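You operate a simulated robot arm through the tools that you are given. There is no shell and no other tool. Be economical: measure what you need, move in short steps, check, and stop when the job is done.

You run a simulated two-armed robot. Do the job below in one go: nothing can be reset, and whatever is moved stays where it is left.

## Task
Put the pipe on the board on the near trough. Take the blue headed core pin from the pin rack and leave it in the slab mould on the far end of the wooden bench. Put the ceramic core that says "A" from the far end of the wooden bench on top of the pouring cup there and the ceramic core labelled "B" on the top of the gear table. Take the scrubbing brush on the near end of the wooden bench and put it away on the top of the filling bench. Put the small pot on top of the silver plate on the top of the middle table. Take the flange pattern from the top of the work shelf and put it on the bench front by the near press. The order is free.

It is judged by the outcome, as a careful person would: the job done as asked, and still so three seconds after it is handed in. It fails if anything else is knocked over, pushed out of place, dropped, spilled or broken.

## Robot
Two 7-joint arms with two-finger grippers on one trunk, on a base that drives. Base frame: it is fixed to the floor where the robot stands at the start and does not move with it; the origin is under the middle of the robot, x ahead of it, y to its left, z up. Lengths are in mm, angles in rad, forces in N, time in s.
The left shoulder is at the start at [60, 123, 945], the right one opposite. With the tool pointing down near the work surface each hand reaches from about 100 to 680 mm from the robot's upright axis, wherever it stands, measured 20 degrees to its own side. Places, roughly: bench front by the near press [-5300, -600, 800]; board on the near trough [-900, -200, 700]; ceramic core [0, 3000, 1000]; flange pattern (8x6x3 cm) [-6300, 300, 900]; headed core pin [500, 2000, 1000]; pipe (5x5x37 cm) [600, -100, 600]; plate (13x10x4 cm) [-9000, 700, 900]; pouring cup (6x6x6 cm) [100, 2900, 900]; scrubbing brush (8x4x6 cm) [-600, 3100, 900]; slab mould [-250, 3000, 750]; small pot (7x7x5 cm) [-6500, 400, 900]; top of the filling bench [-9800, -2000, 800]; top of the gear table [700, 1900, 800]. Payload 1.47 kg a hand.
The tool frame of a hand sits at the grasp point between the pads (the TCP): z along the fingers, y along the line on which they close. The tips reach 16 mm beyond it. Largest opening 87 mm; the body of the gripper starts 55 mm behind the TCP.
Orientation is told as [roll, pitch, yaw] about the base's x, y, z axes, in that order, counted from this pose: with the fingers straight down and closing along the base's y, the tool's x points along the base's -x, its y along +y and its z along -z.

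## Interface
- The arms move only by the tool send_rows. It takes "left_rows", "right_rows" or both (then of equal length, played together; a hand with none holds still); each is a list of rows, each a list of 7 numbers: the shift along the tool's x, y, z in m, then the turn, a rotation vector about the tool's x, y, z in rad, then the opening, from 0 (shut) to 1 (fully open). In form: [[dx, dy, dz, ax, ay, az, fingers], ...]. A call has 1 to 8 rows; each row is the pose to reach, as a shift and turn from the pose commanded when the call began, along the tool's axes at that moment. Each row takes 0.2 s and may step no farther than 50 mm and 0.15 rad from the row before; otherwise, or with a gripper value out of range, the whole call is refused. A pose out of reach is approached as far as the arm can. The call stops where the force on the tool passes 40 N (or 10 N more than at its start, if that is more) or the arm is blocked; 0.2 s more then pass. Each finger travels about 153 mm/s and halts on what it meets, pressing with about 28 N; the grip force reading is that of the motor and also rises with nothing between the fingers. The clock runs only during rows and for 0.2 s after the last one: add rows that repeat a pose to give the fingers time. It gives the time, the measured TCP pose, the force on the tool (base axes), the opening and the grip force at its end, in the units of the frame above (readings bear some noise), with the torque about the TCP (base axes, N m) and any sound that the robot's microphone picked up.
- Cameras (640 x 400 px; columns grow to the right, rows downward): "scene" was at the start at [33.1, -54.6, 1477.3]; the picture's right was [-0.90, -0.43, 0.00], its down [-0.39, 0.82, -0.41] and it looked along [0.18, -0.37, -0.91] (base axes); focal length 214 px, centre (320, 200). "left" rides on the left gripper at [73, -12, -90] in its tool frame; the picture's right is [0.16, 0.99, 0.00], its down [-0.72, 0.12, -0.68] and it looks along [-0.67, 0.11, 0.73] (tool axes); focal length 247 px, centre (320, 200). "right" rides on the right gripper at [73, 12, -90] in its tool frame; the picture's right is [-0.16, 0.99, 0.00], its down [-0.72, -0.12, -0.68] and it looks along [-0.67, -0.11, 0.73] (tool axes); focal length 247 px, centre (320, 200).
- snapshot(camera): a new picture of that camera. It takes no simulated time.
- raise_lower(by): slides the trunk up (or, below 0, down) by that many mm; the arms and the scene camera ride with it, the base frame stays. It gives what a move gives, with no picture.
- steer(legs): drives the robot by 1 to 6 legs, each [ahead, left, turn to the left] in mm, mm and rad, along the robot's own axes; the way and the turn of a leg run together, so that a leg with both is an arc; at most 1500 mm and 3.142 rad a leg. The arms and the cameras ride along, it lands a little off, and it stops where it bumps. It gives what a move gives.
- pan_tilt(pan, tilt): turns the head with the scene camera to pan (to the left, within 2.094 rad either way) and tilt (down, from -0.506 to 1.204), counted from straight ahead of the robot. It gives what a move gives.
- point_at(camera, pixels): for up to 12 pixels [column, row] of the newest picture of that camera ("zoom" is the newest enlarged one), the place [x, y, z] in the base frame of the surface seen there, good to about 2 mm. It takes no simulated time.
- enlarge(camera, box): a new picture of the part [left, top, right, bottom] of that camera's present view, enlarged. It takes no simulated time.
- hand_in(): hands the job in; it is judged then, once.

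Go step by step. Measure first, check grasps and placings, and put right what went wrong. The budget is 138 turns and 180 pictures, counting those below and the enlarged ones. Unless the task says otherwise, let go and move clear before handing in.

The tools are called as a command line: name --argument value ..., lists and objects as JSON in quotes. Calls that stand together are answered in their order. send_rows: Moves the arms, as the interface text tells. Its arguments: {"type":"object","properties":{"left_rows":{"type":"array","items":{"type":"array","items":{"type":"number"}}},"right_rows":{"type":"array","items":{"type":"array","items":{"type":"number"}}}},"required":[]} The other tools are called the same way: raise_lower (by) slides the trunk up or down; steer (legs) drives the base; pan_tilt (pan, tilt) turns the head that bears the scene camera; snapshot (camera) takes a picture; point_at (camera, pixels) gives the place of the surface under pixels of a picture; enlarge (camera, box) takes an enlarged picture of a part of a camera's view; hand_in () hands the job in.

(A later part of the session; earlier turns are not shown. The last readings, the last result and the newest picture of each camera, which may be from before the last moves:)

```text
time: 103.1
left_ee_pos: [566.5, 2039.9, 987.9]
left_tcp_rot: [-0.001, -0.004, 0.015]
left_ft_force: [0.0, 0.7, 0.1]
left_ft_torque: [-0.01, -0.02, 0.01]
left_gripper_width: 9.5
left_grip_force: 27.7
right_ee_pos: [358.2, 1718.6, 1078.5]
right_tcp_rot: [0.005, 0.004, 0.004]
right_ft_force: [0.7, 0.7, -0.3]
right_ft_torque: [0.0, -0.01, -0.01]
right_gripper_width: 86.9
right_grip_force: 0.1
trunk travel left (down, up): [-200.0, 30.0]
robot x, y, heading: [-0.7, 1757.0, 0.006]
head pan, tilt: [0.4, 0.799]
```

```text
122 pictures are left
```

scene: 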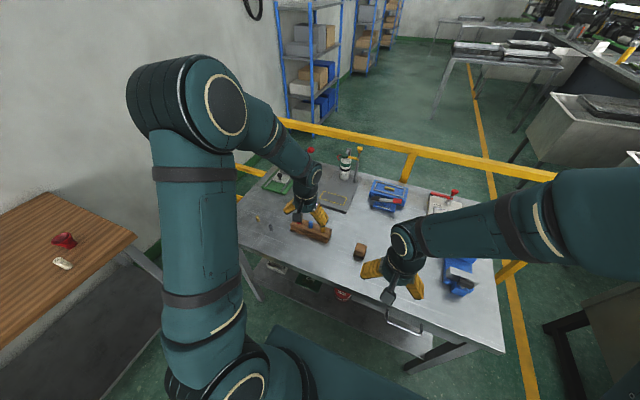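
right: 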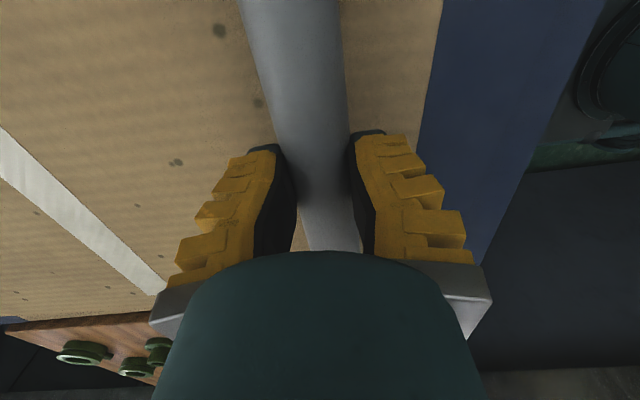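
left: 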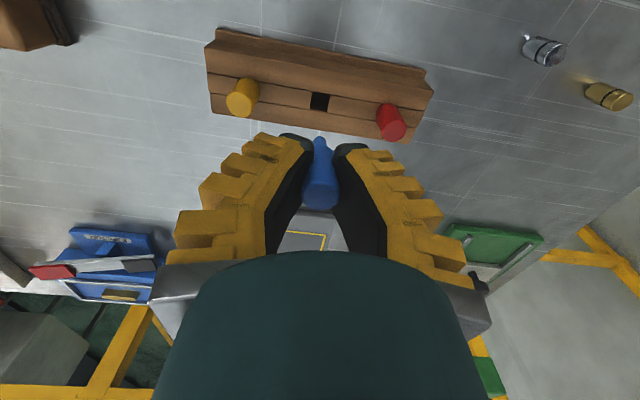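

Blue pin is out of the rack. Raise it, back off, turn to the wooden bench.

send_rows --left_rows '[[0, 0, -0.045, 0, 0, 0, 0], [0.04, 0, -0.07, 0, 0, 0, 0], [0.08, 0, -0.09, 0, 0, 0, 0], [0.12, 0, -0.11, 0, 0, 0, 0]]'

steer --legs '[[-250, 0, 0], [0, 0, 1.57], [550, -50, 0]]'

pan_tilt --pan 0 --tilt 0.7

snapshot --camera "scene"

snapshot --camera "left"

```text
time: 104.1
left_ee_pos: [446.1, 2039.0, 1099.5]
left_tcp_rot: [0.0, -0.004, 0.016]
left_ft_force: [-0.1, -0.4, -0.1]
left_ft_torque: [-0.01, -0.01, -0.01]
left_gripper_width: 9.5
left_grip_force: 28.1
right_ee_pos: [357.1, 1720.5, 1078.4]
right_tcp_rot: [0.005, 0.003, 0.003]
right_ft_force: [-0.4, 0.2, 0.0]
right_ft_torque: [-0.01, -0.04, 0.0]
right_gripper_width: 87.0
right_grip_force: 0.0
trunk travel left (down, up): [-200.0, 30.0]
robot x, y, heading: [-1.4, 1759.0, 0.003]
head pan, tilt: [0.4, 0.799]
```

```text
time: 112.5
left_ee_pos: [-484.3, 2757.9, 1098.7]
left_tcp_rot: [0.002, -0.002, 1.589]
left_ft_force: [-0.2, 0.2, -1.1]
left_ft_torque: [0.01, -0.01, 0.02]
left_gripper_width: 7.6
left_grip_force: 27.9
right_ee_pos: [-166.2, 2670.3, 1078.8]
right_tcp_rot: [0.003, 0.005, 1.579]
right_ft_force: [0.0, 0.9, 0.1]
right_ft_torque: [-0.01, -0.01, 0.0]
right_gripper_width: 87.0
right_grip_force: 0.0
trunk travel left (down, up): [-200.0, 30.0]
robot x, y, heading: [-204.9, 2309.3, 1.578]
head pan, tilt: [0.4, 0.799]
```

```text
time: 113.4
left_ee_pos: [-484.7, 2757.8, 1099.0]
left_tcp_rot: [-0.002, -0.004, 1.59]
left_ft_force: [0.3, 0.1, -0.9]
left_ft_torque: [-0.01, 0.0, -0.03]
left_gripper_width: 8.0
left_grip_force: 28.3
right_ee_pos: [-165.2, 2670.7, 1077.5]
right_tcp_rot: [0.004, 0.006, 1.58]
right_ft_force: [0.4, -0.3, 1.1]
right_ft_torque: [0.03, -0.01, 0.04]
right_gripper_width: 86.8
right_grip_force: 0.0
trunk travel left (down, up): [-200.0, 30.0]
robot x, y, heading: [-204.3, 2314.5, 1.574]
head pan, tilt: [0.0, 0.7]
```

```text
121 pictures are left
```

scene: 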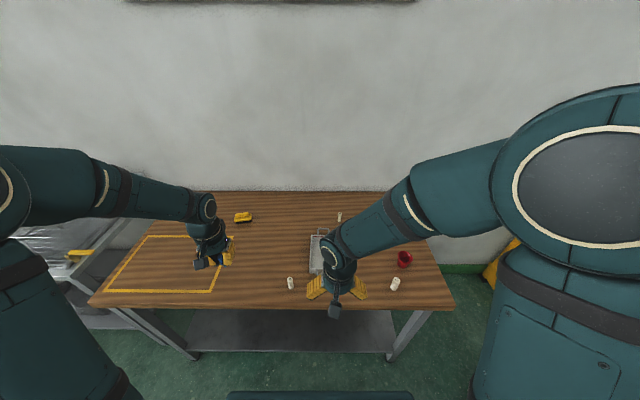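

```text
120 pictures are left
```

left: 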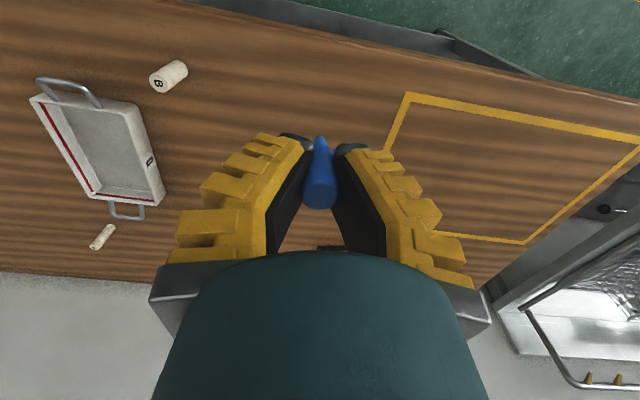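

The front-left core reads "B". Measure the mould and cores with the left camera.

point_at --camera "left" --pixels '[[95, 145], [60, 110], [125, 115], [90, 180], [150, 185], [158, 84], [172, 75], [107, 232], [40, 100], [130, 105]]'

enlarge --camera "left" --box '[30, 40, 210, 260]'

enlarge --camera "left" --box '[280, 120, 360, 220]'

```text
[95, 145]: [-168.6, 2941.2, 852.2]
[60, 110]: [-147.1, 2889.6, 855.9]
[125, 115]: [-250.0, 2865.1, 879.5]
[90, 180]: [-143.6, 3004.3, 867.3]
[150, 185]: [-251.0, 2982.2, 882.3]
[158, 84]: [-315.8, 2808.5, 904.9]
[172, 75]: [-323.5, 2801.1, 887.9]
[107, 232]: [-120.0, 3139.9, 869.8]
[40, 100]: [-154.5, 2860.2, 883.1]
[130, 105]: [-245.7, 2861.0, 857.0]
```

```text
1.82 times, centred on (120, 150) of left
```

zoom: 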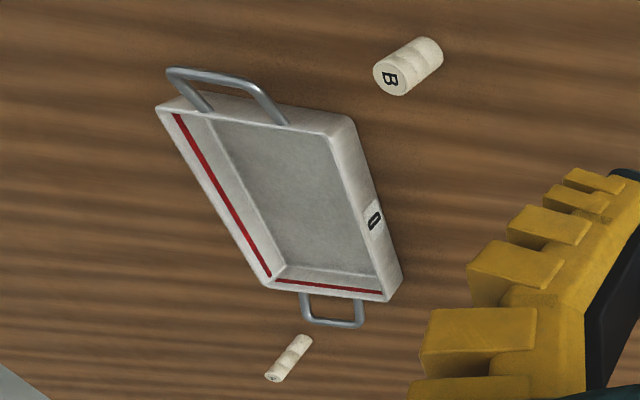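

```text
4.00 times, centred on (320, 170) of left
```

zoom: 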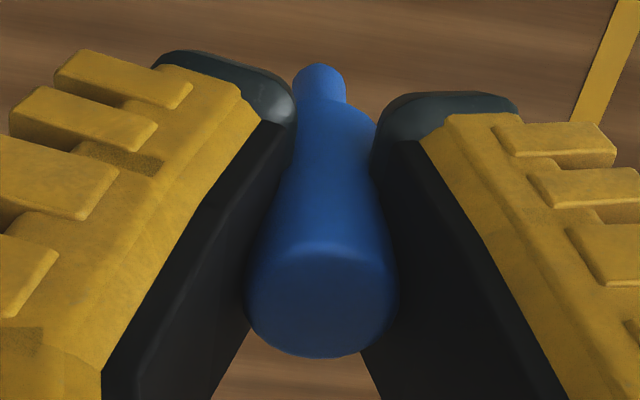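

Mould interior ≈ x −250…−147, y 2885…3030, floor ≈853. Drive 60 mm closer, move the right hand aside and bring the pin above the mould.

steer --legs '[[60, 0, 0]]'

send_rows --left_rows '[[-0.019, -0.041, 0.0, 0, 0, 0, 0], [-0.038, -0.082, 0.0, 0, 0, 0, 0], [-0.057, -0.123, 0.0, 0, 0, 0, 0], [-0.076, -0.164, 0.0, 0, 0, 0, 0], [-0.095, -0.205, 0.0, 0, 0, 0, 0], [-0.114, -0.246, 0.0, 0, 0, 0, 0], [-0.132, -0.286, 0.0, 0, 0, 0, 0], [-0.132, -0.286, 0.045, 0, 0, 0, 0]]' --right_rows '[[0.0, -0.045, 0, 0, 0, 0, 1], [0.0, -0.09, 0, 0, 0, 0, 1], [0.0, -0.135, 0, 0, 0, 0, 1], [0.0, -0.18, 0, 0, 0, 0, 1], [0.0, -0.22, 0, 0, 0, 0, 1], [0.0, -0.25, 0, 0, 0, 0, 1], [0.0, -0.25, 0, 0, 0, 0, 1], [0.0, -0.25, 0, 0, 0, 0, 1]]'

snapshot --camera "left"

snapshot --camera "scene"

```text
time: 114.4
left_ee_pos: [-485.9, 2818.9, 1097.9]
left_tcp_rot: [-0.002, -0.001, 1.592]
left_ft_force: [0.0, 0.7, -1.1]
left_ft_torque: [-0.04, 0.02, 0.05]
left_gripper_width: 7.3
left_grip_force: 27.3
right_ee_pos: [-166.5, 2730.1, 1077.2]
right_tcp_rot: [0.002, 0.004, 1.58]
right_ft_force: [0.7, 0.4, -0.5]
right_ft_torque: [-0.04, 0.0, 0.02]
right_gripper_width: 87.1
right_grip_force: 0.1
trunk travel left (down, up): [-200.0, 30.0]
robot x, y, heading: [-205.2, 2369.1, 1.581]
head pan, tilt: [0.0, 0.7]
```

```text
time: 116.2
left_ee_pos: [-203.6, 2957.1, 1053.2]
left_tcp_rot: [-0.001, -0.002, 1.591]
left_ft_force: [-0.6, 0.2, 0.4]
left_ft_torque: [-0.01, 0.03, 0.0]
left_gripper_width: 7.1
left_grip_force: 28.1
right_ee_pos: [83.7, 2731.1, 1077.5]
right_tcp_rot: [0.004, 0.005, 1.58]
right_ft_force: [-1.2, -0.1, 0.0]
right_ft_torque: [-0.03, 0.0, -0.02]
right_gripper_width: 86.9
right_grip_force: 0.0
trunk travel left (down, up): [-200.0, 30.0]
robot x, y, heading: [-208.3, 2370.9, 1.575]
head pan, tilt: [0.0, 0.7]
```

```text
117 pictures are left
```

left: 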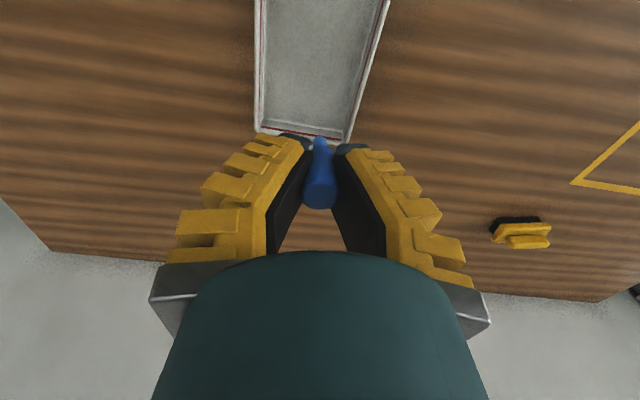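

```text
116 pictures are left
```

scene: 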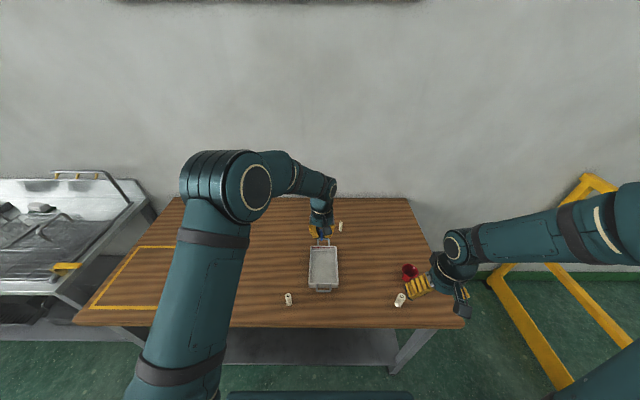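

The drop point projects to about pixel (320,65), inside the mould. Lower.

send_rows --left_rows '[[0, 0, 0.045, 0, 0, 0, 0], [0, 0, 0.09, 0, 0, 0, 0], [0, 0, 0.13, 0, 0, 0, 0], [0, 0, 0.15, 0, 0, 0, 0], [0, 0, 0.157, 0, 0, 0, 0]]'

snapshot --camera "left"

enlarge --camera "scene" --box '[260, 200, 420, 320]'

```text
time: 117.4
left_ee_pos: [-202.9, 2955.9, 899.4]
left_tcp_rot: [0.001, -0.006, 1.59]
left_ft_force: [-0.9, -1.7, 10.8]
left_ft_torque: [-0.05, 0.0, 0.02]
left_gripper_width: 6.9
left_grip_force: 27.8
right_ee_pos: [84.1, 2730.8, 1076.7]
right_tcp_rot: [0.004, 0.004, 1.579]
right_ft_force: [0.4, 0.7, 0.6]
right_ft_torque: [0.01, 0.01, -0.02]
right_gripper_width: 87.1
right_grip_force: 0.0
trunk travel left (down, up): [-200.0, 30.0]
robot x, y, heading: [-204.5, 2367.5, 1.577]
head pan, tilt: [0.0, 0.7]
```

```text
115 pictures are left
```

left: 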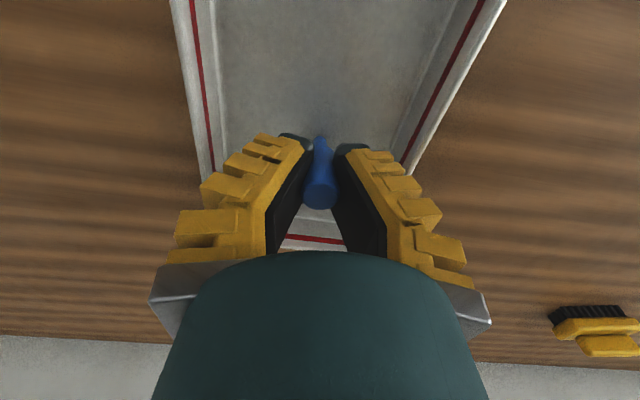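

```text
3.33 times, centred on (340, 260) of scene
```

zoom: 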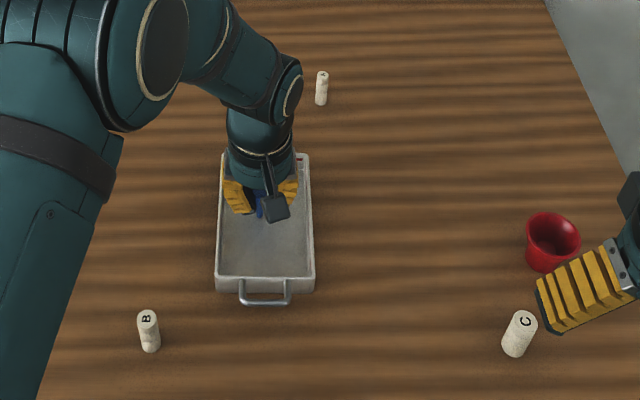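

Contact (10.8 N): pin tip is on the mould floor. Back core must be "A" (B and C seen). Release and rise.

send_rows --left_rows '[[0, 0, -0.002, 0, 0, 0, 0.1], [0, 0, -0.002, 0, 0, 0, 0.25], [0, 0, -0.002, 0, 0, 0, 0.3], [0, 0, -0.03, 0, 0, 0, 0.35], [0, 0, -0.075, 0, 0, 0, 0.35], [0, 0, -0.12, 0, 0, 0, 0.35], [0, 0, -0.16, 0, 0, 0, 0.35]]'

snapshot --camera "left"

```text
time: 119.0
left_ee_pos: [-204.5, 2953.0, 1056.6]
left_tcp_rot: [0.001, -0.004, 1.589]
left_ft_force: [0.9, -0.6, 0.7]
left_ft_torque: [0.0, -0.01, -0.02]
left_gripper_width: 36.3
left_grip_force: 4.3
right_ee_pos: [84.1, 2729.9, 1078.3]
right_tcp_rot: [0.005, 0.003, 1.579]
right_ft_force: [-0.4, 0.3, 0.3]
right_ft_torque: [-0.02, 0.0, -0.01]
right_gripper_width: 86.8
right_grip_force: 0.1
trunk travel left (down, up): [-200.0, 30.0]
robot x, y, heading: [-205.3, 2367.4, 1.578]
head pan, tilt: [0.0, 0.7]
```

```text
113 pictures are left
```

left: 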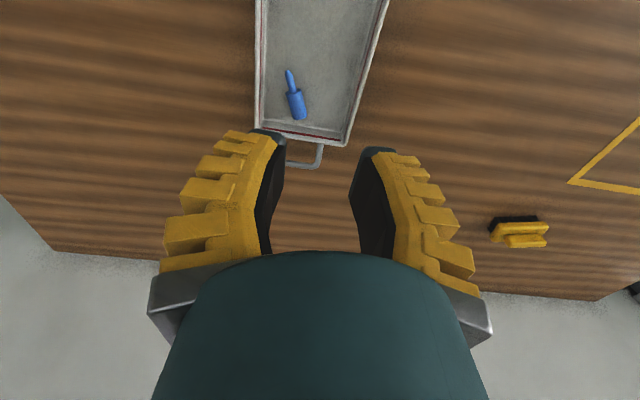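

Pin lies in the mould. Move closer and left for core A (right hand) and B (left hand).

steer --legs '[[110, 80, 0]]'

pan_tilt --pan 0 --tilt 0.85

snapshot --camera "scene"

```text
time: 120.3
left_ee_pos: [-284.9, 3063.7, 1056.8]
left_tcp_rot: [-0.001, -0.002, 1.588]
left_ft_force: [1.2, 0.2, 0.0]
left_ft_torque: [-0.03, -0.01, 0.01]
left_gripper_width: 36.7
left_grip_force: 4.2
right_ee_pos: [4.1, 2839.6, 1075.8]
right_tcp_rot: [0.004, 0.006, 1.579]
right_ft_force: [-0.1, 0.8, 0.7]
right_ft_torque: [-0.01, 0.0, -0.01]
right_gripper_width: 86.9
right_grip_force: 0.2
trunk travel left (down, up): [-200.0, 30.0]
robot x, y, heading: [-282.7, 2477.6, 1.576]
head pan, tilt: [0.0, 0.7]
```

```text
time: 121.0
left_ee_pos: [-283.5, 3063.1, 1055.7]
left_tcp_rot: [0.0, -0.004, 1.59]
left_ft_force: [-0.8, 0.6, 0.9]
left_ft_torque: [0.0, 0.01, -0.01]
left_gripper_width: 36.5
left_grip_force: 4.4
right_ee_pos: [3.3, 2839.8, 1076.2]
right_tcp_rot: [0.006, 0.004, 1.578]
right_ft_force: [0.2, -0.4, 0.5]
right_ft_torque: [0.01, 0.01, -0.02]
right_gripper_width: 87.1
right_grip_force: 0.1
trunk travel left (down, up): [-200.0, 30.0]
robot x, y, heading: [-288.5, 2479.1, 1.576]
head pan, tilt: [0.0, 0.85]
```

```text
112 pictures are left
```

scene: 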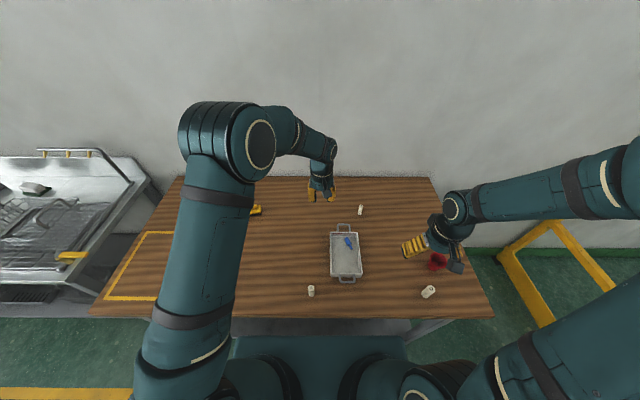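

Measure cores A, B and the cup.

enlarge --camera "scene" --box '[340, 195, 380, 225]'

point_at --camera "zoom" --pixels '[[340, 165], [345, 190], [330, 250], [330, 285], [335, 220]]'

enlarge --camera "scene" --box '[290, 275, 334, 305]'

point_at --camera "zoom" --pixels '[[320, 150], [320, 180], [320, 210], [320, 250], [280, 200], [360, 200]]'

point_at --camera "scene" --pixels '[[432, 262], [437, 268], [430, 255], [428, 291], [445, 262], [361, 205], [361, 212]]'

```text
13.33 times, centred on (360, 210) of scene
```

zoom: 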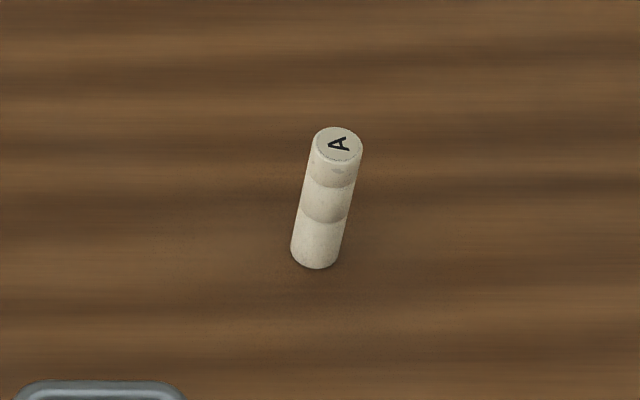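

```text
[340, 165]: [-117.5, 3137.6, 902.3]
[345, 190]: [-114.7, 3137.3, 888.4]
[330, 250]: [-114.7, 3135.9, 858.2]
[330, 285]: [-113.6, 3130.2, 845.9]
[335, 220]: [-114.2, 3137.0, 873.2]
```

```text
13.33 times, centred on (312, 290) of scene
```

zoom: 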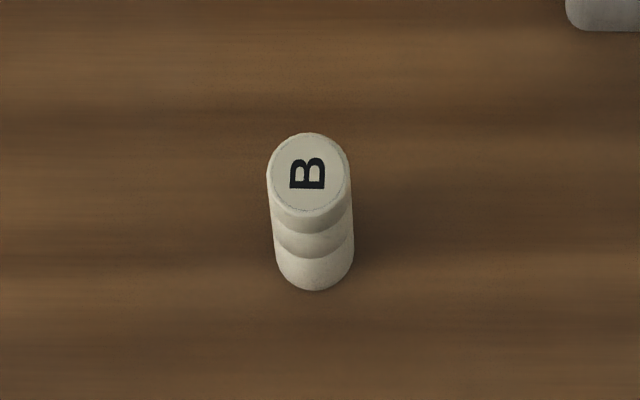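

```text
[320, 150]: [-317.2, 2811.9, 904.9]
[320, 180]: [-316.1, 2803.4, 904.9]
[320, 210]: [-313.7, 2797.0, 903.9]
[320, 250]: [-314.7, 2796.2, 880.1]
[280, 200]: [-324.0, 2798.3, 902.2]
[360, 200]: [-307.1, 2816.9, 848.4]
```

```text
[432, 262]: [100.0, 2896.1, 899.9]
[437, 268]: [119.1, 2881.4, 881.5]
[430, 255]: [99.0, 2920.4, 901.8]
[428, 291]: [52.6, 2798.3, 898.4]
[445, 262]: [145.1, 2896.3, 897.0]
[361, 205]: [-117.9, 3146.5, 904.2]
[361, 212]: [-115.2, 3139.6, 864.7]
```

A at [-117,3146] z 846–904, B at [-318,2804]. Bring the right hand above A and the left above B; then look into the cup.

send_rows --left_rows '[[0.033, 0.005, 0, 0, 0, 0, 0.6], [0.066, 0.01, 0, 0, 0, 0, 0.6], [0.099, 0.015, 0, 0, 0, 0, 0.6], [0.132, 0.02, 0, 0, 0, 0, 0.6], [0.165, 0.025, 0, 0, 0, 0, 0.6], [0.198, 0.03, 0, 0, 0, 0, 0.6], [0.231, 0.035, 0, 0, 0, 0, 0.6], [0.259, 0.038, 0, 0, 0, 0, 0.6]]' --right_rows '[[-0.038, 0.015, 0.0, 0, 0, 0, 0.6], [-0.076, 0.03, 0.0, 0, 0, 0, 0.6], [-0.114, 0.045, 0.0, 0, 0, 0, 0.6], [-0.152, 0.06, 0.0, 0, 0, 0, 0.6], [-0.19, 0.075, 0.0, 0, 0, 0, 0.6], [-0.228, 0.09, 0.0, 0, 0, 0, 0.6], [-0.266, 0.105, 0.0, 0, 0, 0, 0.6], [-0.306, 0.118, 0.0, 0, 0, 0, 0.6]]'

enlarge --camera "scene" --box '[410, 230, 480, 280]'

point_at --camera "zoom" --pixels '[[160, 190], [330, 190], [250, 110], [245, 270], [245, 180], [245, 220]]'

snapshot --camera "right"

```text
time: 122.8
left_ee_pos: [-317.6, 2802.7, 1053.9]
left_tcp_rot: [-0.001, -0.003, 1.589]
left_ft_force: [-0.1, -0.2, -1.2]
left_ft_torque: [0.0, 0.01, 0.01]
left_gripper_width: 57.6
left_grip_force: 3.1
right_ee_pos: [-117.0, 3146.5, 1075.9]
right_tcp_rot: [0.005, 0.005, 1.576]
right_ft_force: [-0.5, 0.0, 0.3]
right_ft_torque: [-0.01, 0.0, 0.0]
right_gripper_width: 57.5
right_grip_force: 4.1
trunk travel left (down, up): [-200.0, 30.0]
robot x, y, heading: [-287.0, 2478.6, 1.57]
head pan, tilt: [0.0, 0.85]
```

```text
8.00 times, centred on (445, 255) of scene
```

zoom: 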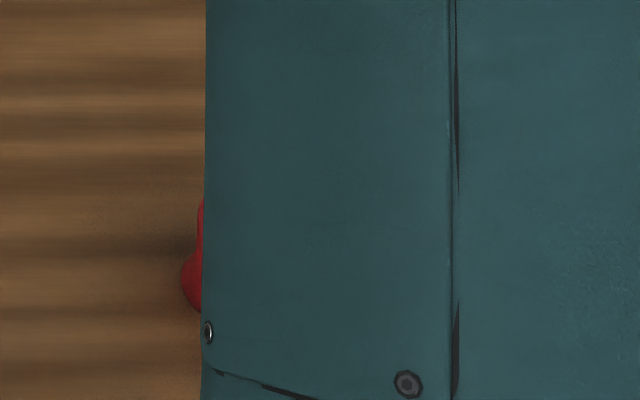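

```text
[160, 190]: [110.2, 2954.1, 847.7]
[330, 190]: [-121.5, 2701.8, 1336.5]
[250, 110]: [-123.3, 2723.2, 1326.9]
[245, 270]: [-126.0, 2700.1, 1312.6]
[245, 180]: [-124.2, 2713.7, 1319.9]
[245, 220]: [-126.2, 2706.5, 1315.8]
```

```text
108 pictures are left
```

right: 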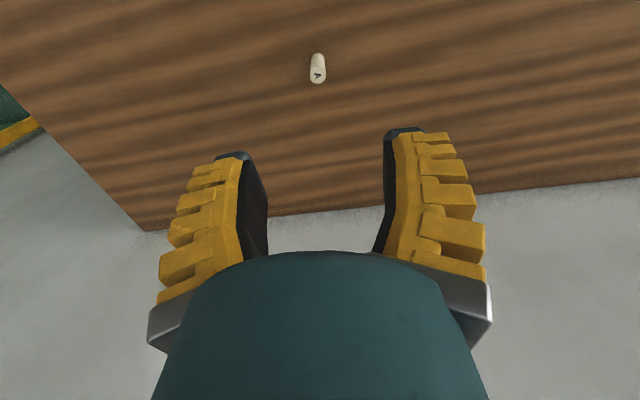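

Both are aligned. Descend with both hands and grip (A high on the core).

send_rows --left_rows '[[0, 0, 0.045, 0, 0, 0, 0.6], [0, 0, 0.09, 0, 0, 0, 0.6], [0, 0, 0.13, 0, 0, 0, 0.6], [0, 0, 0.165, 0, 0, 0, 0.6], [0, 0, 0.168, 0, 0, 0, 0.6], [0, 0, 0.168, 0, 0, 0, 0.3], [0, 0, 0.168, 0, 0, 0, 0], [0, 0, 0.168, 0, 0, 0, 0]]' --right_rows '[[0, 0, 0.045, 0, 0, 0, 0.6], [0, 0, 0.09, 0, 0, 0, 0.6], [0, 0, 0.13, 0, 0, 0, 0.6], [0, 0, 0.165, 0, 0, 0, 0.6], [0, 0, 0.18, 0, 0, 0, 0.6], [0, 0, 0.18, 0, 0, 0, 0.3], [0, 0, 0.18, 0, 0, 0, 0], [0, 0, 0.18, 0, 0, 0, 0]]'

snapshot --camera "right"

snapshot --camera "left"

```text
time: 124.6
left_ee_pos: [-315.3, 2804.2, 886.7]
left_tcp_rot: [-0.001, -0.004, 1.591]
left_ft_force: [-0.4, 4.0, 8.6]
left_ft_torque: [0.19, 0.06, -0.03]
left_gripper_width: 11.5
left_grip_force: 28.6
right_ee_pos: [-117.2, 3143.3, 897.0]
right_tcp_rot: [0.003, 0.006, 1.58]
right_ft_force: [-0.4, -0.2, 0.2]
right_ft_torque: [-0.04, 0.01, 0.0]
right_gripper_width: 6.4
right_grip_force: 27.9
trunk travel left (down, up): [-200.0, 30.0]
robot x, y, heading: [-286.2, 2479.7, 1.578]
head pan, tilt: [0.0, 0.85]
```

```text
107 pictures are left
```

right: 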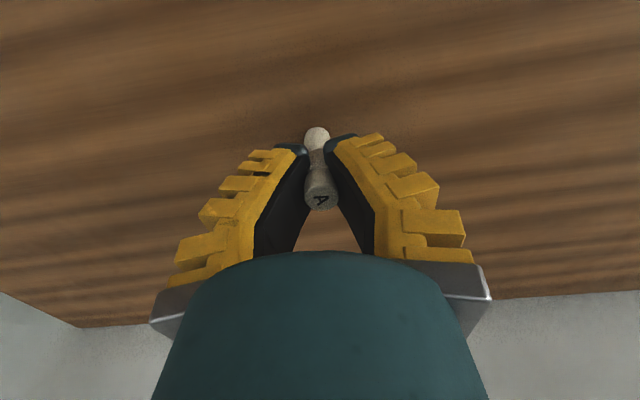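

```text
106 pictures are left
```

left: 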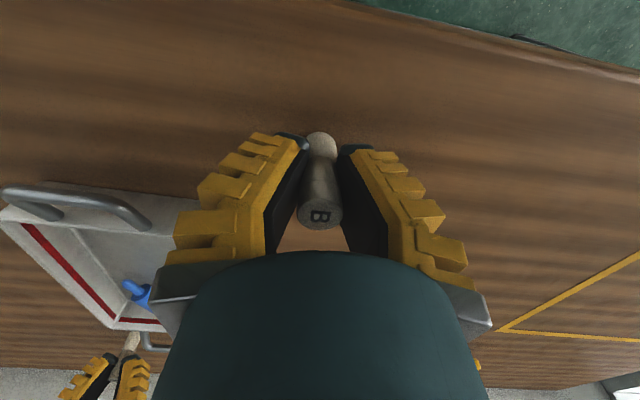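

Both cores are between the pads. Lift both.

send_rows --left_rows '[[0, 0, -0.03, 0, 0, 0, 0], [0, 0, -0.07, 0, 0, 0, 0], [0, 0, -0.11, 0, 0, 0, 0], [0, 0, -0.15, 0, 0, 0, 0], [0, 0, -0.19, 0, 0, 0, 0], [0, 0, -0.2, 0, 0, 0, 0], [0, 0, -0.2, 0, 0, 0, 0]]' --right_rows '[[0, 0, -0.03, 0, 0, 0, 0], [0, 0, -0.07, 0, 0, 0, 0], [0, 0, -0.11, 0, 0, 0, 0], [0, 0, -0.15, 0, 0, 0, 0], [0.04, 0, -0.16, 0, 0, 0, 0], [0.085, 0, -0.16, 0, 0, 0, 0], [0.13, 0, -0.16, 0, 0, 0, 0]]'

snapshot --camera "right"

snapshot --camera "scene"

```text
time: 126.2
left_ee_pos: [-316.6, 2802.5, 1089.2]
left_tcp_rot: [-0.001, -0.003, 1.59]
left_ft_force: [-0.4, -0.1, -0.5]
left_ft_torque: [0.03, 0.0, 0.0]
left_gripper_width: 6.0
left_grip_force: 28.5
right_ee_pos: [-116.7, 3013.0, 1056.9]
right_tcp_rot: [0.004, 0.002, 1.579]
right_ft_force: [-1.1, -0.6, -1.4]
right_ft_torque: [0.09, -0.03, 0.0]
right_gripper_width: 6.1
right_grip_force: 28.1
trunk travel left (down, up): [-200.0, 30.0]
robot x, y, heading: [-282.6, 2476.9, 1.577]
head pan, tilt: [0.0, 0.85]
```

```text
105 pictures are left
```

right: 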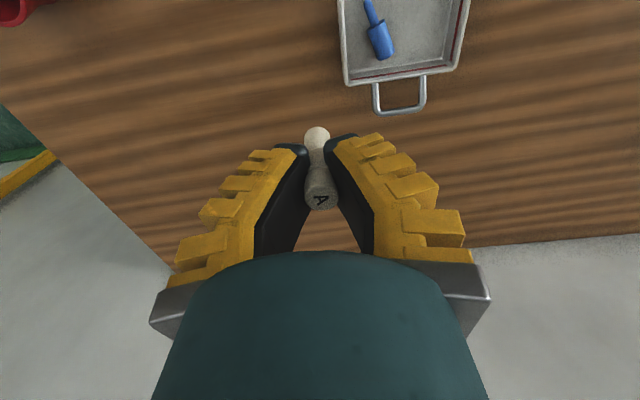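

```text
104 pictures are left
```

scene: 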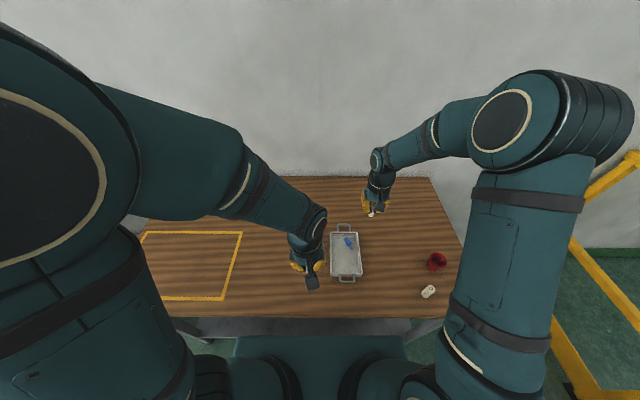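

Cup visible at (437,262). Zoom on it and check the left core.

enlarge --camera "scene" --box '[415, 243, 463, 273]'

point_at --camera "zoom" --pixels '[[180, 190], [400, 170], [300, 115], [280, 270], [290, 180], [290, 220], [220, 330], [330, 180]]'

snapshot --camera "left"

```text
13.33 times, centred on (439, 258) of scene
```

zoom: 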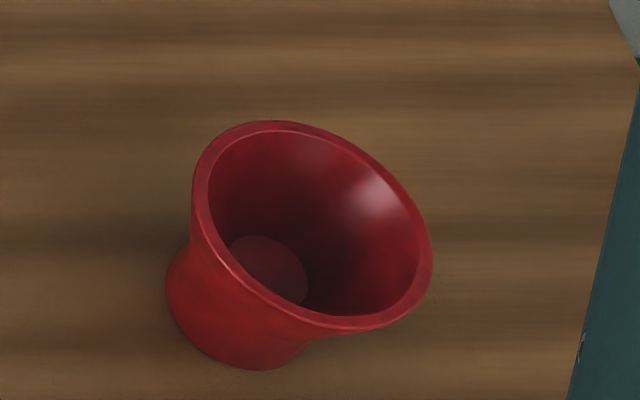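

```text
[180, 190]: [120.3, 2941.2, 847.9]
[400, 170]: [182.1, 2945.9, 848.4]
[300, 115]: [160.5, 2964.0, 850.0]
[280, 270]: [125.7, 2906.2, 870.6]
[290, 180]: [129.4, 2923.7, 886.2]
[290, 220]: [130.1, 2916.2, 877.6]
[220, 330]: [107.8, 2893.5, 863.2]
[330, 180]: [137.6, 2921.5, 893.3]
```

```text
102 pictures are left
```

left: 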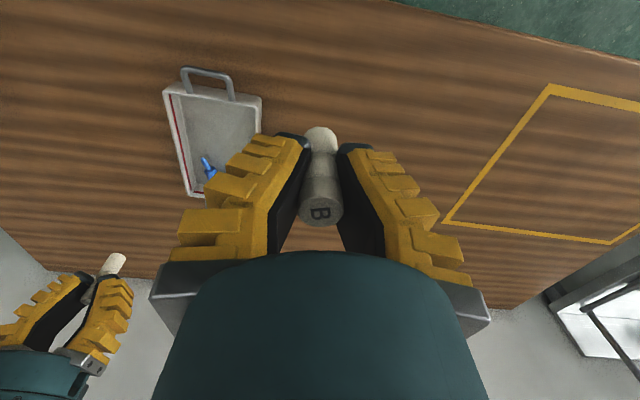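

The cup is a funnel with a flat floor (z≈870); A stands in it. Get the rim points precisely.

enlarge --camera "scene" --box '[415, 243, 463, 273]'

point_at --camera "zoom" --pixels '[[203, 190], [200, 210], [422, 250], [418, 285], [280, 127], [240, 135], [340, 325], [300, 315], [265, 255], [240, 265], [298, 275], [270, 290]]'

```text
13.33 times, centred on (439, 258) of scene
```

zoom: 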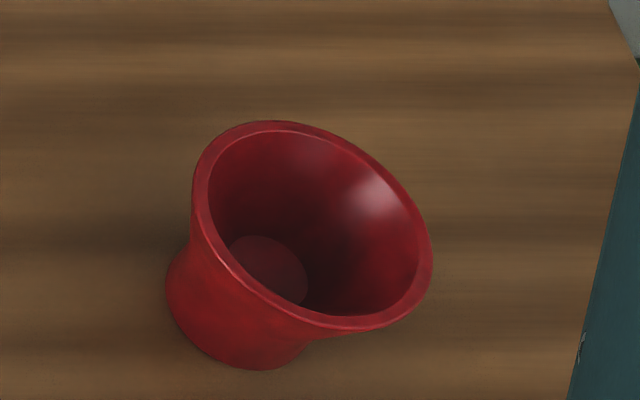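

```text
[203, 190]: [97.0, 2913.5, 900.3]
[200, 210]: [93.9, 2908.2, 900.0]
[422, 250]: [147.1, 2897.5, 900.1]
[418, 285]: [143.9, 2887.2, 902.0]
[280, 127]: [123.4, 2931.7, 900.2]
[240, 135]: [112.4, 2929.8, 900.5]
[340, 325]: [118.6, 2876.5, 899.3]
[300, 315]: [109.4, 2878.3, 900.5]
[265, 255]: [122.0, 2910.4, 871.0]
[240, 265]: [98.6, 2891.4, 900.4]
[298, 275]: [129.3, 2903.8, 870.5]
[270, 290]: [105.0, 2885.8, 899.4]
```

Cup axis ≈[120.5,2904], floor 870.5, rim 900. Move A over the cup.

send_rows --right_rows '[[0.018, -0.04, 0.0, 0, 0, 0, 0], [0.036, -0.08, 0.0, 0, 0, 0, 0], [0.054, -0.12, 0.0, 0, 0, 0, 0], [0.072, -0.16, 0.0, 0, 0, 0, 0], [0.09, -0.2, 0.0, 0, 0, 0, 0], [0.111, -0.236, 0.0, 0, 0, 0, 0], [0.111, -0.236, 0.04, 0, 0, 0, 0], [0.111, -0.236, 0.06, 0, 0, 0, 0]]'

snapshot --camera "right"

enlarge --camera "scene" --box '[400, 210, 480, 280]'

```text
time: 128.0
left_ee_pos: [-315.6, 2802.2, 1088.5]
left_tcp_rot: [0.001, -0.005, 1.591]
left_ft_force: [0.4, 0.8, -0.2]
left_ft_torque: [0.05, 0.01, 0.01]
left_gripper_width: 6.1
left_grip_force: 28.4
right_ee_pos: [121.0, 2905.2, 997.0]
right_tcp_rot: [0.005, 0.004, 1.58]
right_ft_force: [-0.1, 0.9, -0.5]
right_ft_torque: [0.02, -0.01, 0.02]
right_gripper_width: 6.1
right_grip_force: 28.3
trunk travel left (down, up): [-200.0, 30.0]
robot x, y, heading: [-287.2, 2478.8, 1.577]
head pan, tilt: [0.0, 0.85]
```

```text
100 pictures are left
```

right: 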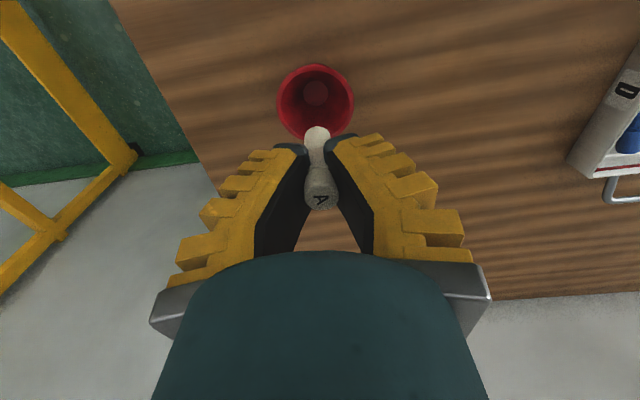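

```text
5.71 times, centred on (440, 245) of scene
```

zoom: 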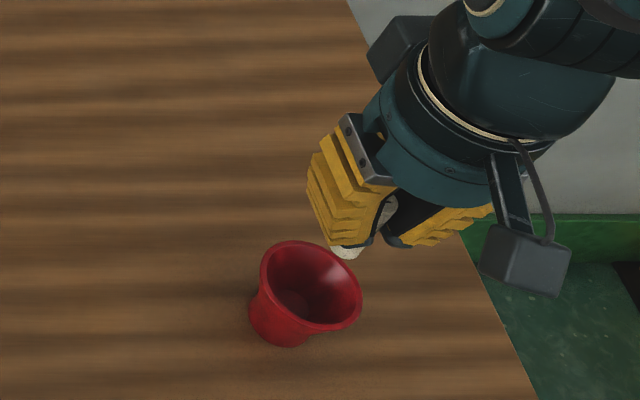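

Aligned with the cup's centre. Lower to the cup floor.

send_rows --right_rows '[[0, -0.0005, 0.035, 0, 0, 0, 0], [0, -0.0005, 0.06, 0, 0, 0, 0], [0, -0.0005, 0.069, 0, 0, 0, 0], [0, -0.0005, 0.073, 0, 0, 0, 0]]'

snapshot --camera "right"

```text
time: 129.0
left_ee_pos: [-317.2, 2801.2, 1089.2]
left_tcp_rot: [0.0, -0.002, 1.59]
left_ft_force: [0.2, -0.2, 0.2]
left_ft_torque: [-0.01, -0.02, -0.01]
left_gripper_width: 6.3
left_grip_force: 27.2
right_ee_pos: [121.6, 2904.2, 926.3]
right_tcp_rot: [0.002, -0.001, 1.579]
right_ft_force: [4.5, 2.7, 23.3]
right_ft_torque: [0.06, -0.09, -0.03]
right_gripper_width: 13.8
right_grip_force: 27.8
trunk travel left (down, up): [-200.0, 30.0]
robot x, y, heading: [-288.0, 2480.5, 1.578]
head pan, tilt: [0.0, 0.85]
```

```text
98 pictures are left
```

right: 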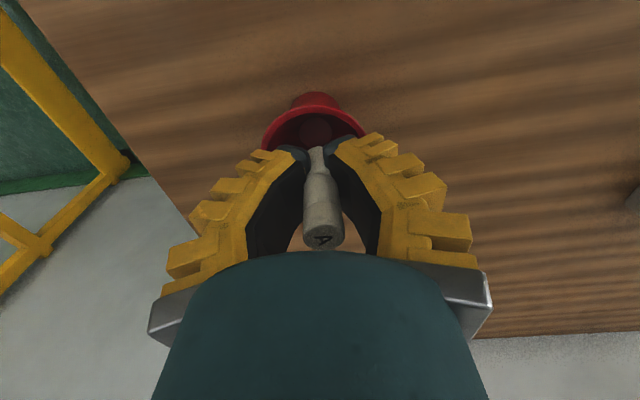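

Force rose to 23 N and the core slid in the grip. Zoom in to see.

enlarge --camera "right" --box '[250, 80, 390, 260]'

point_at --camera "right" --pixels '[[316, 128], [316, 150], [316, 160], [318, 180], [320, 210], [322, 243], [322, 225]]'

enlarge --camera "scene" --box '[415, 230, 475, 280]'

```text
2.22 times, centred on (320, 170) of right
```

zoom: 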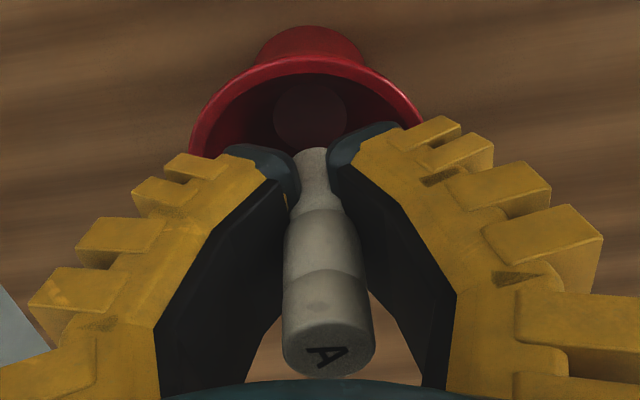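

```text
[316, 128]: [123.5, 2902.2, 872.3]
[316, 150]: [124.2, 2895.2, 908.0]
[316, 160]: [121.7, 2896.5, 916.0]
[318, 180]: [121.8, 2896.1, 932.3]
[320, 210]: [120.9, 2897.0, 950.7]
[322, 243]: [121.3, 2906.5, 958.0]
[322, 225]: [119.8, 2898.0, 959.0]
```

```text
8.00 times, centred on (445, 255) of scene
```

zoom: 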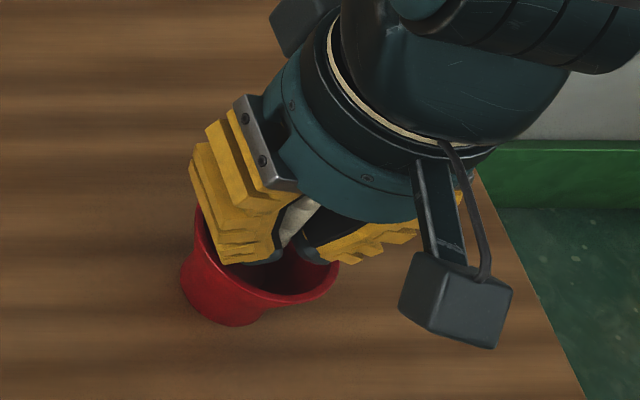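

The core's top is at z≈959, so its foot already rests at rim height (the cup acts as solid at the rim, 900). It stands on top of the cup; ease the load and release gently.

send_rows --right_rows '[[0, 0, -0.002, 0, 0, 0, 0], [0, 0, -0.003, 0, 0, 0, 0], [0, 0, -0.003, 0, 0, 0, 0]]'

enlarge --camera "right" --box '[250, 80, 390, 260]'

```text
time: 129.8
left_ee_pos: [-316.2, 2802.9, 1087.0]
left_tcp_rot: [0.001, -0.002, 1.59]
left_ft_force: [-0.1, 0.1, -0.8]
left_ft_torque: [0.01, 0.0, 0.0]
left_gripper_width: 5.9
left_grip_force: 27.9
right_ee_pos: [120.9, 2903.6, 925.1]
right_tcp_rot: [0.006, 0.008, 1.58]
right_ft_force: [-0.5, 0.6, 1.4]
right_ft_torque: [-0.03, 0.05, 0.03]
right_gripper_width: 13.2
right_grip_force: 27.5
trunk travel left (down, up): [-200.0, 30.0]
robot x, y, heading: [-285.5, 2477.3, 1.576]
head pan, tilt: [0.0, 0.85]
```

```text
2.22 times, centred on (320, 170) of right
```

zoom: 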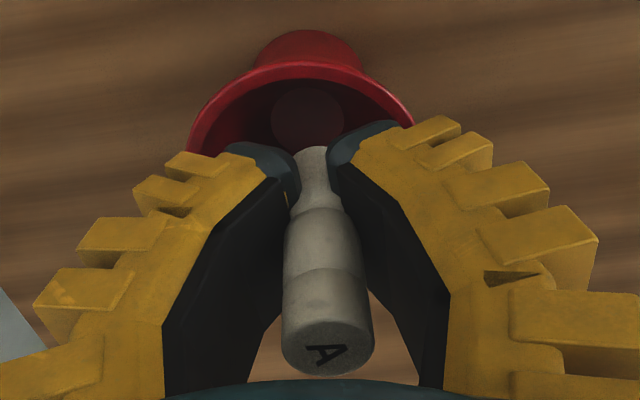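

Load is down to ~1 N. Open gently and check before rising.

send_rows --right_rows '[[0, 0, 0, 0, 0, 0, 0.2], [0, 0, 0, 0, 0, 0, 0.3], [0, 0, 0, 0, 0, 0, 0.45], [0, 0, 0, 0, 0, 0, 0.45]]'

enlarge --camera "right" --box '[250, 80, 390, 260]'

point_at --camera "zoom" --pixels '[[320, 300], [320, 345], [320, 250], [315, 170]]'

```text
time: 130.8
left_ee_pos: [-317.4, 2802.7, 1087.2]
left_tcp_rot: [0.001, -0.005, 1.589]
left_ft_force: [-0.6, 0.2, -0.3]
left_ft_torque: [0.0, -0.01, -0.03]
left_gripper_width: 6.2
left_grip_force: 27.6
right_ee_pos: [120.8, 2903.9, 926.7]
right_tcp_rot: [0.004, 0.003, 1.58]
right_ft_force: [0.5, 0.1, -0.8]
right_ft_torque: [0.02, -0.01, 0.01]
right_gripper_width: 44.9
right_grip_force: 4.1
trunk travel left (down, up): [-200.0, 30.0]
robot x, y, heading: [-285.9, 2477.4, 1.579]
head pan, tilt: [0.0, 0.85]
```

```text
2.22 times, centred on (320, 170) of right
```

zoom: 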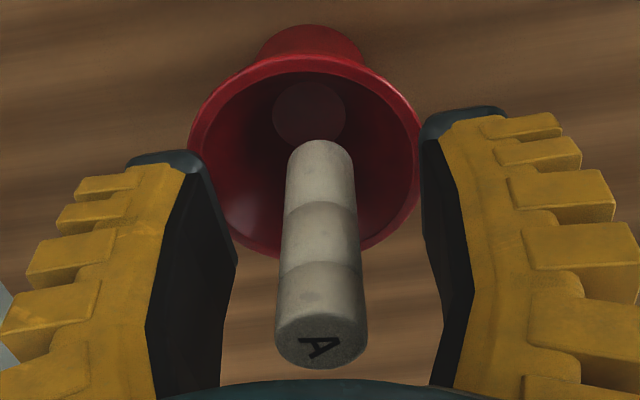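

```text
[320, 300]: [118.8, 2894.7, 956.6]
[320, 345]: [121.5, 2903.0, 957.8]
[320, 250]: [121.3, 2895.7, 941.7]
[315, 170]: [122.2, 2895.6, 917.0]
```

Core A stands steadily at cup-top height. Rise clear.

send_rows --right_rows '[[0, 0, -0.03, 0, 0, 0, 0.5], [0, 0, -0.07, 0, 0, 0, 0.5], [0, 0, -0.115, 0, 0, 0, 0.6], [0, 0, -0.16, 0, 0, 0, 0.6], [0, 0, -0.2, 0, 0, 0, 0.6], [0.04, 0, -0.2, 0, 0, 0, 0.6], [0.08, 0, -0.2, 0, 0, 0, 0.6]]'

snapshot --camera "scene"

enlarge --camera "scene" --box '[400, 230, 480, 290]'

enlarge --camera "left" --box '[260, 110, 380, 240]'

```text
time: 132.4
left_ee_pos: [-317.4, 2801.4, 1088.0]
left_tcp_rot: [0.0, -0.004, 1.592]
left_ft_force: [0.5, -0.1, -0.1]
left_ft_torque: [0.0, 0.01, -0.01]
left_gripper_width: 6.0
left_grip_force: 28.1
right_ee_pos: [122.9, 2824.6, 1126.4]
right_tcp_rot: [0.003, 0.003, 1.579]
right_ft_force: [-0.4, -0.2, -0.1]
right_ft_torque: [-0.01, 0.0, -0.02]
right_gripper_width: 57.5
right_grip_force: 3.7
trunk travel left (down, up): [-200.0, 30.0]
robot x, y, heading: [-283.8, 2480.0, 1.576]
head pan, tilt: [0.0, 0.85]
```

```text
93 pictures are left
```

scene: 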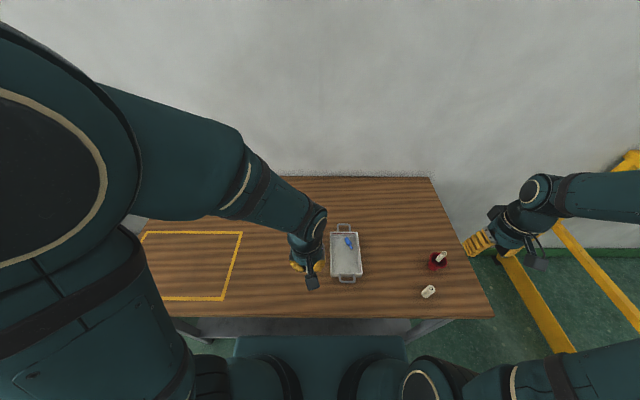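

```text
6.67 times, centred on (440, 260) of scene
```

zoom: 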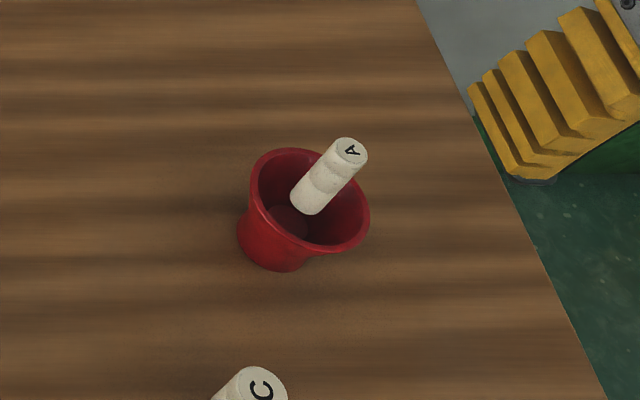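

```text
3.08 times, centred on (320, 175) of left
```

zoom: 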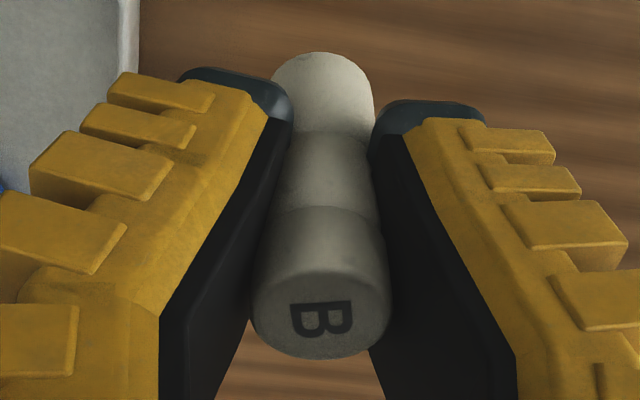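

A stands on the cup. Next, fetch the brush with the right hand while here: strafe left.

steer --legs '[[0, 430, 0]]'

snapshot --camera "scene"

snapshot --camera "right"

```text
time: 136.7
left_ee_pos: [-741.0, 2801.3, 1089.0]
left_tcp_rot: [-0.001, -0.003, 1.585]
left_ft_force: [0.6, 0.0, 0.3]
left_ft_torque: [0.03, 0.03, 0.0]
left_gripper_width: 6.1
left_grip_force: 28.3
right_ee_pos: [-300.7, 2822.3, 1125.7]
right_tcp_rot: [0.005, 0.004, 1.574]
right_ft_force: [0.0, 0.0, 0.4]
right_ft_torque: [0.02, -0.02, 0.03]
right_gripper_width: 57.7
right_grip_force: 3.8
trunk travel left (down, up): [-200.0, 30.0]
robot x, y, heading: [-712.0, 2474.3, 1.571]
head pan, tilt: [0.0, 0.85]
```

```text
90 pictures are left
```

scene: 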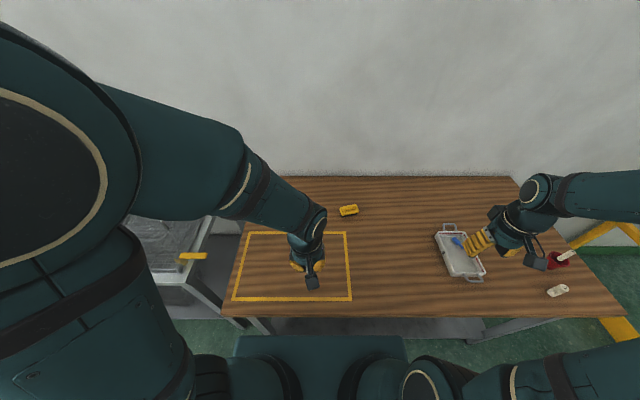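

```text
89 pictures are left
```

right: 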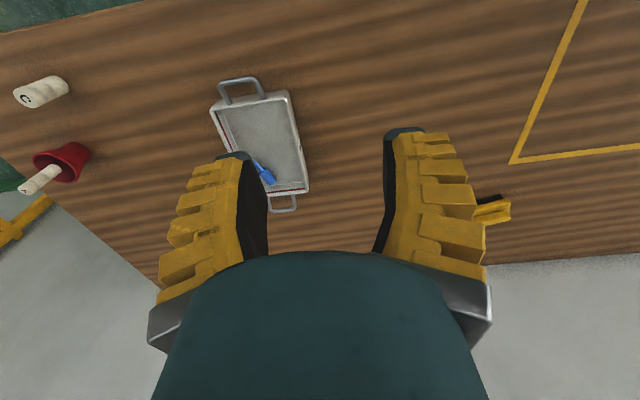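

Brush at (348,210) in the scene view. Zoom and measure.

enlarge --camera "scene" --box '[325, 195, 373, 225]'

point_at --camera "zoom" --pixels '[[320, 180], [320, 200], [200, 200], [420, 170], [320, 140], [320, 230], [320, 260], [430, 200], [190, 220], [440, 160]]'

```text
13.33 times, centred on (349, 210) of scene
```

zoom: 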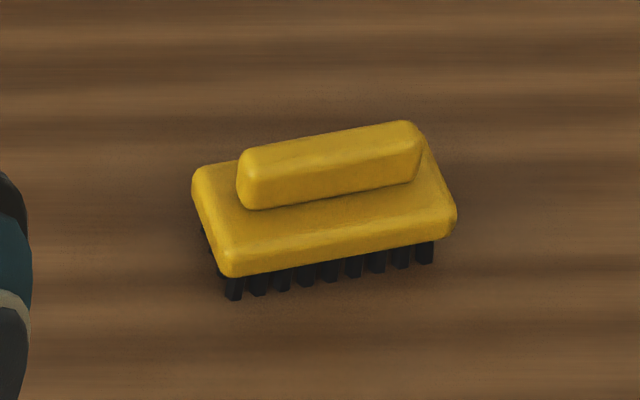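

```text
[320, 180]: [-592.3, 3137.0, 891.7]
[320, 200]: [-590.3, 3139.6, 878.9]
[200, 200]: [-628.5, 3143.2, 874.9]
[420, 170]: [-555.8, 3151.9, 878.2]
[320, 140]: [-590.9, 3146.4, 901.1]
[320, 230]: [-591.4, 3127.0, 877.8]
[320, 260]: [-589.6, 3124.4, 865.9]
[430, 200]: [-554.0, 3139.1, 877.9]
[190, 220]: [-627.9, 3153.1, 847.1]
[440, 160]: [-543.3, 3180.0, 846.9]
```

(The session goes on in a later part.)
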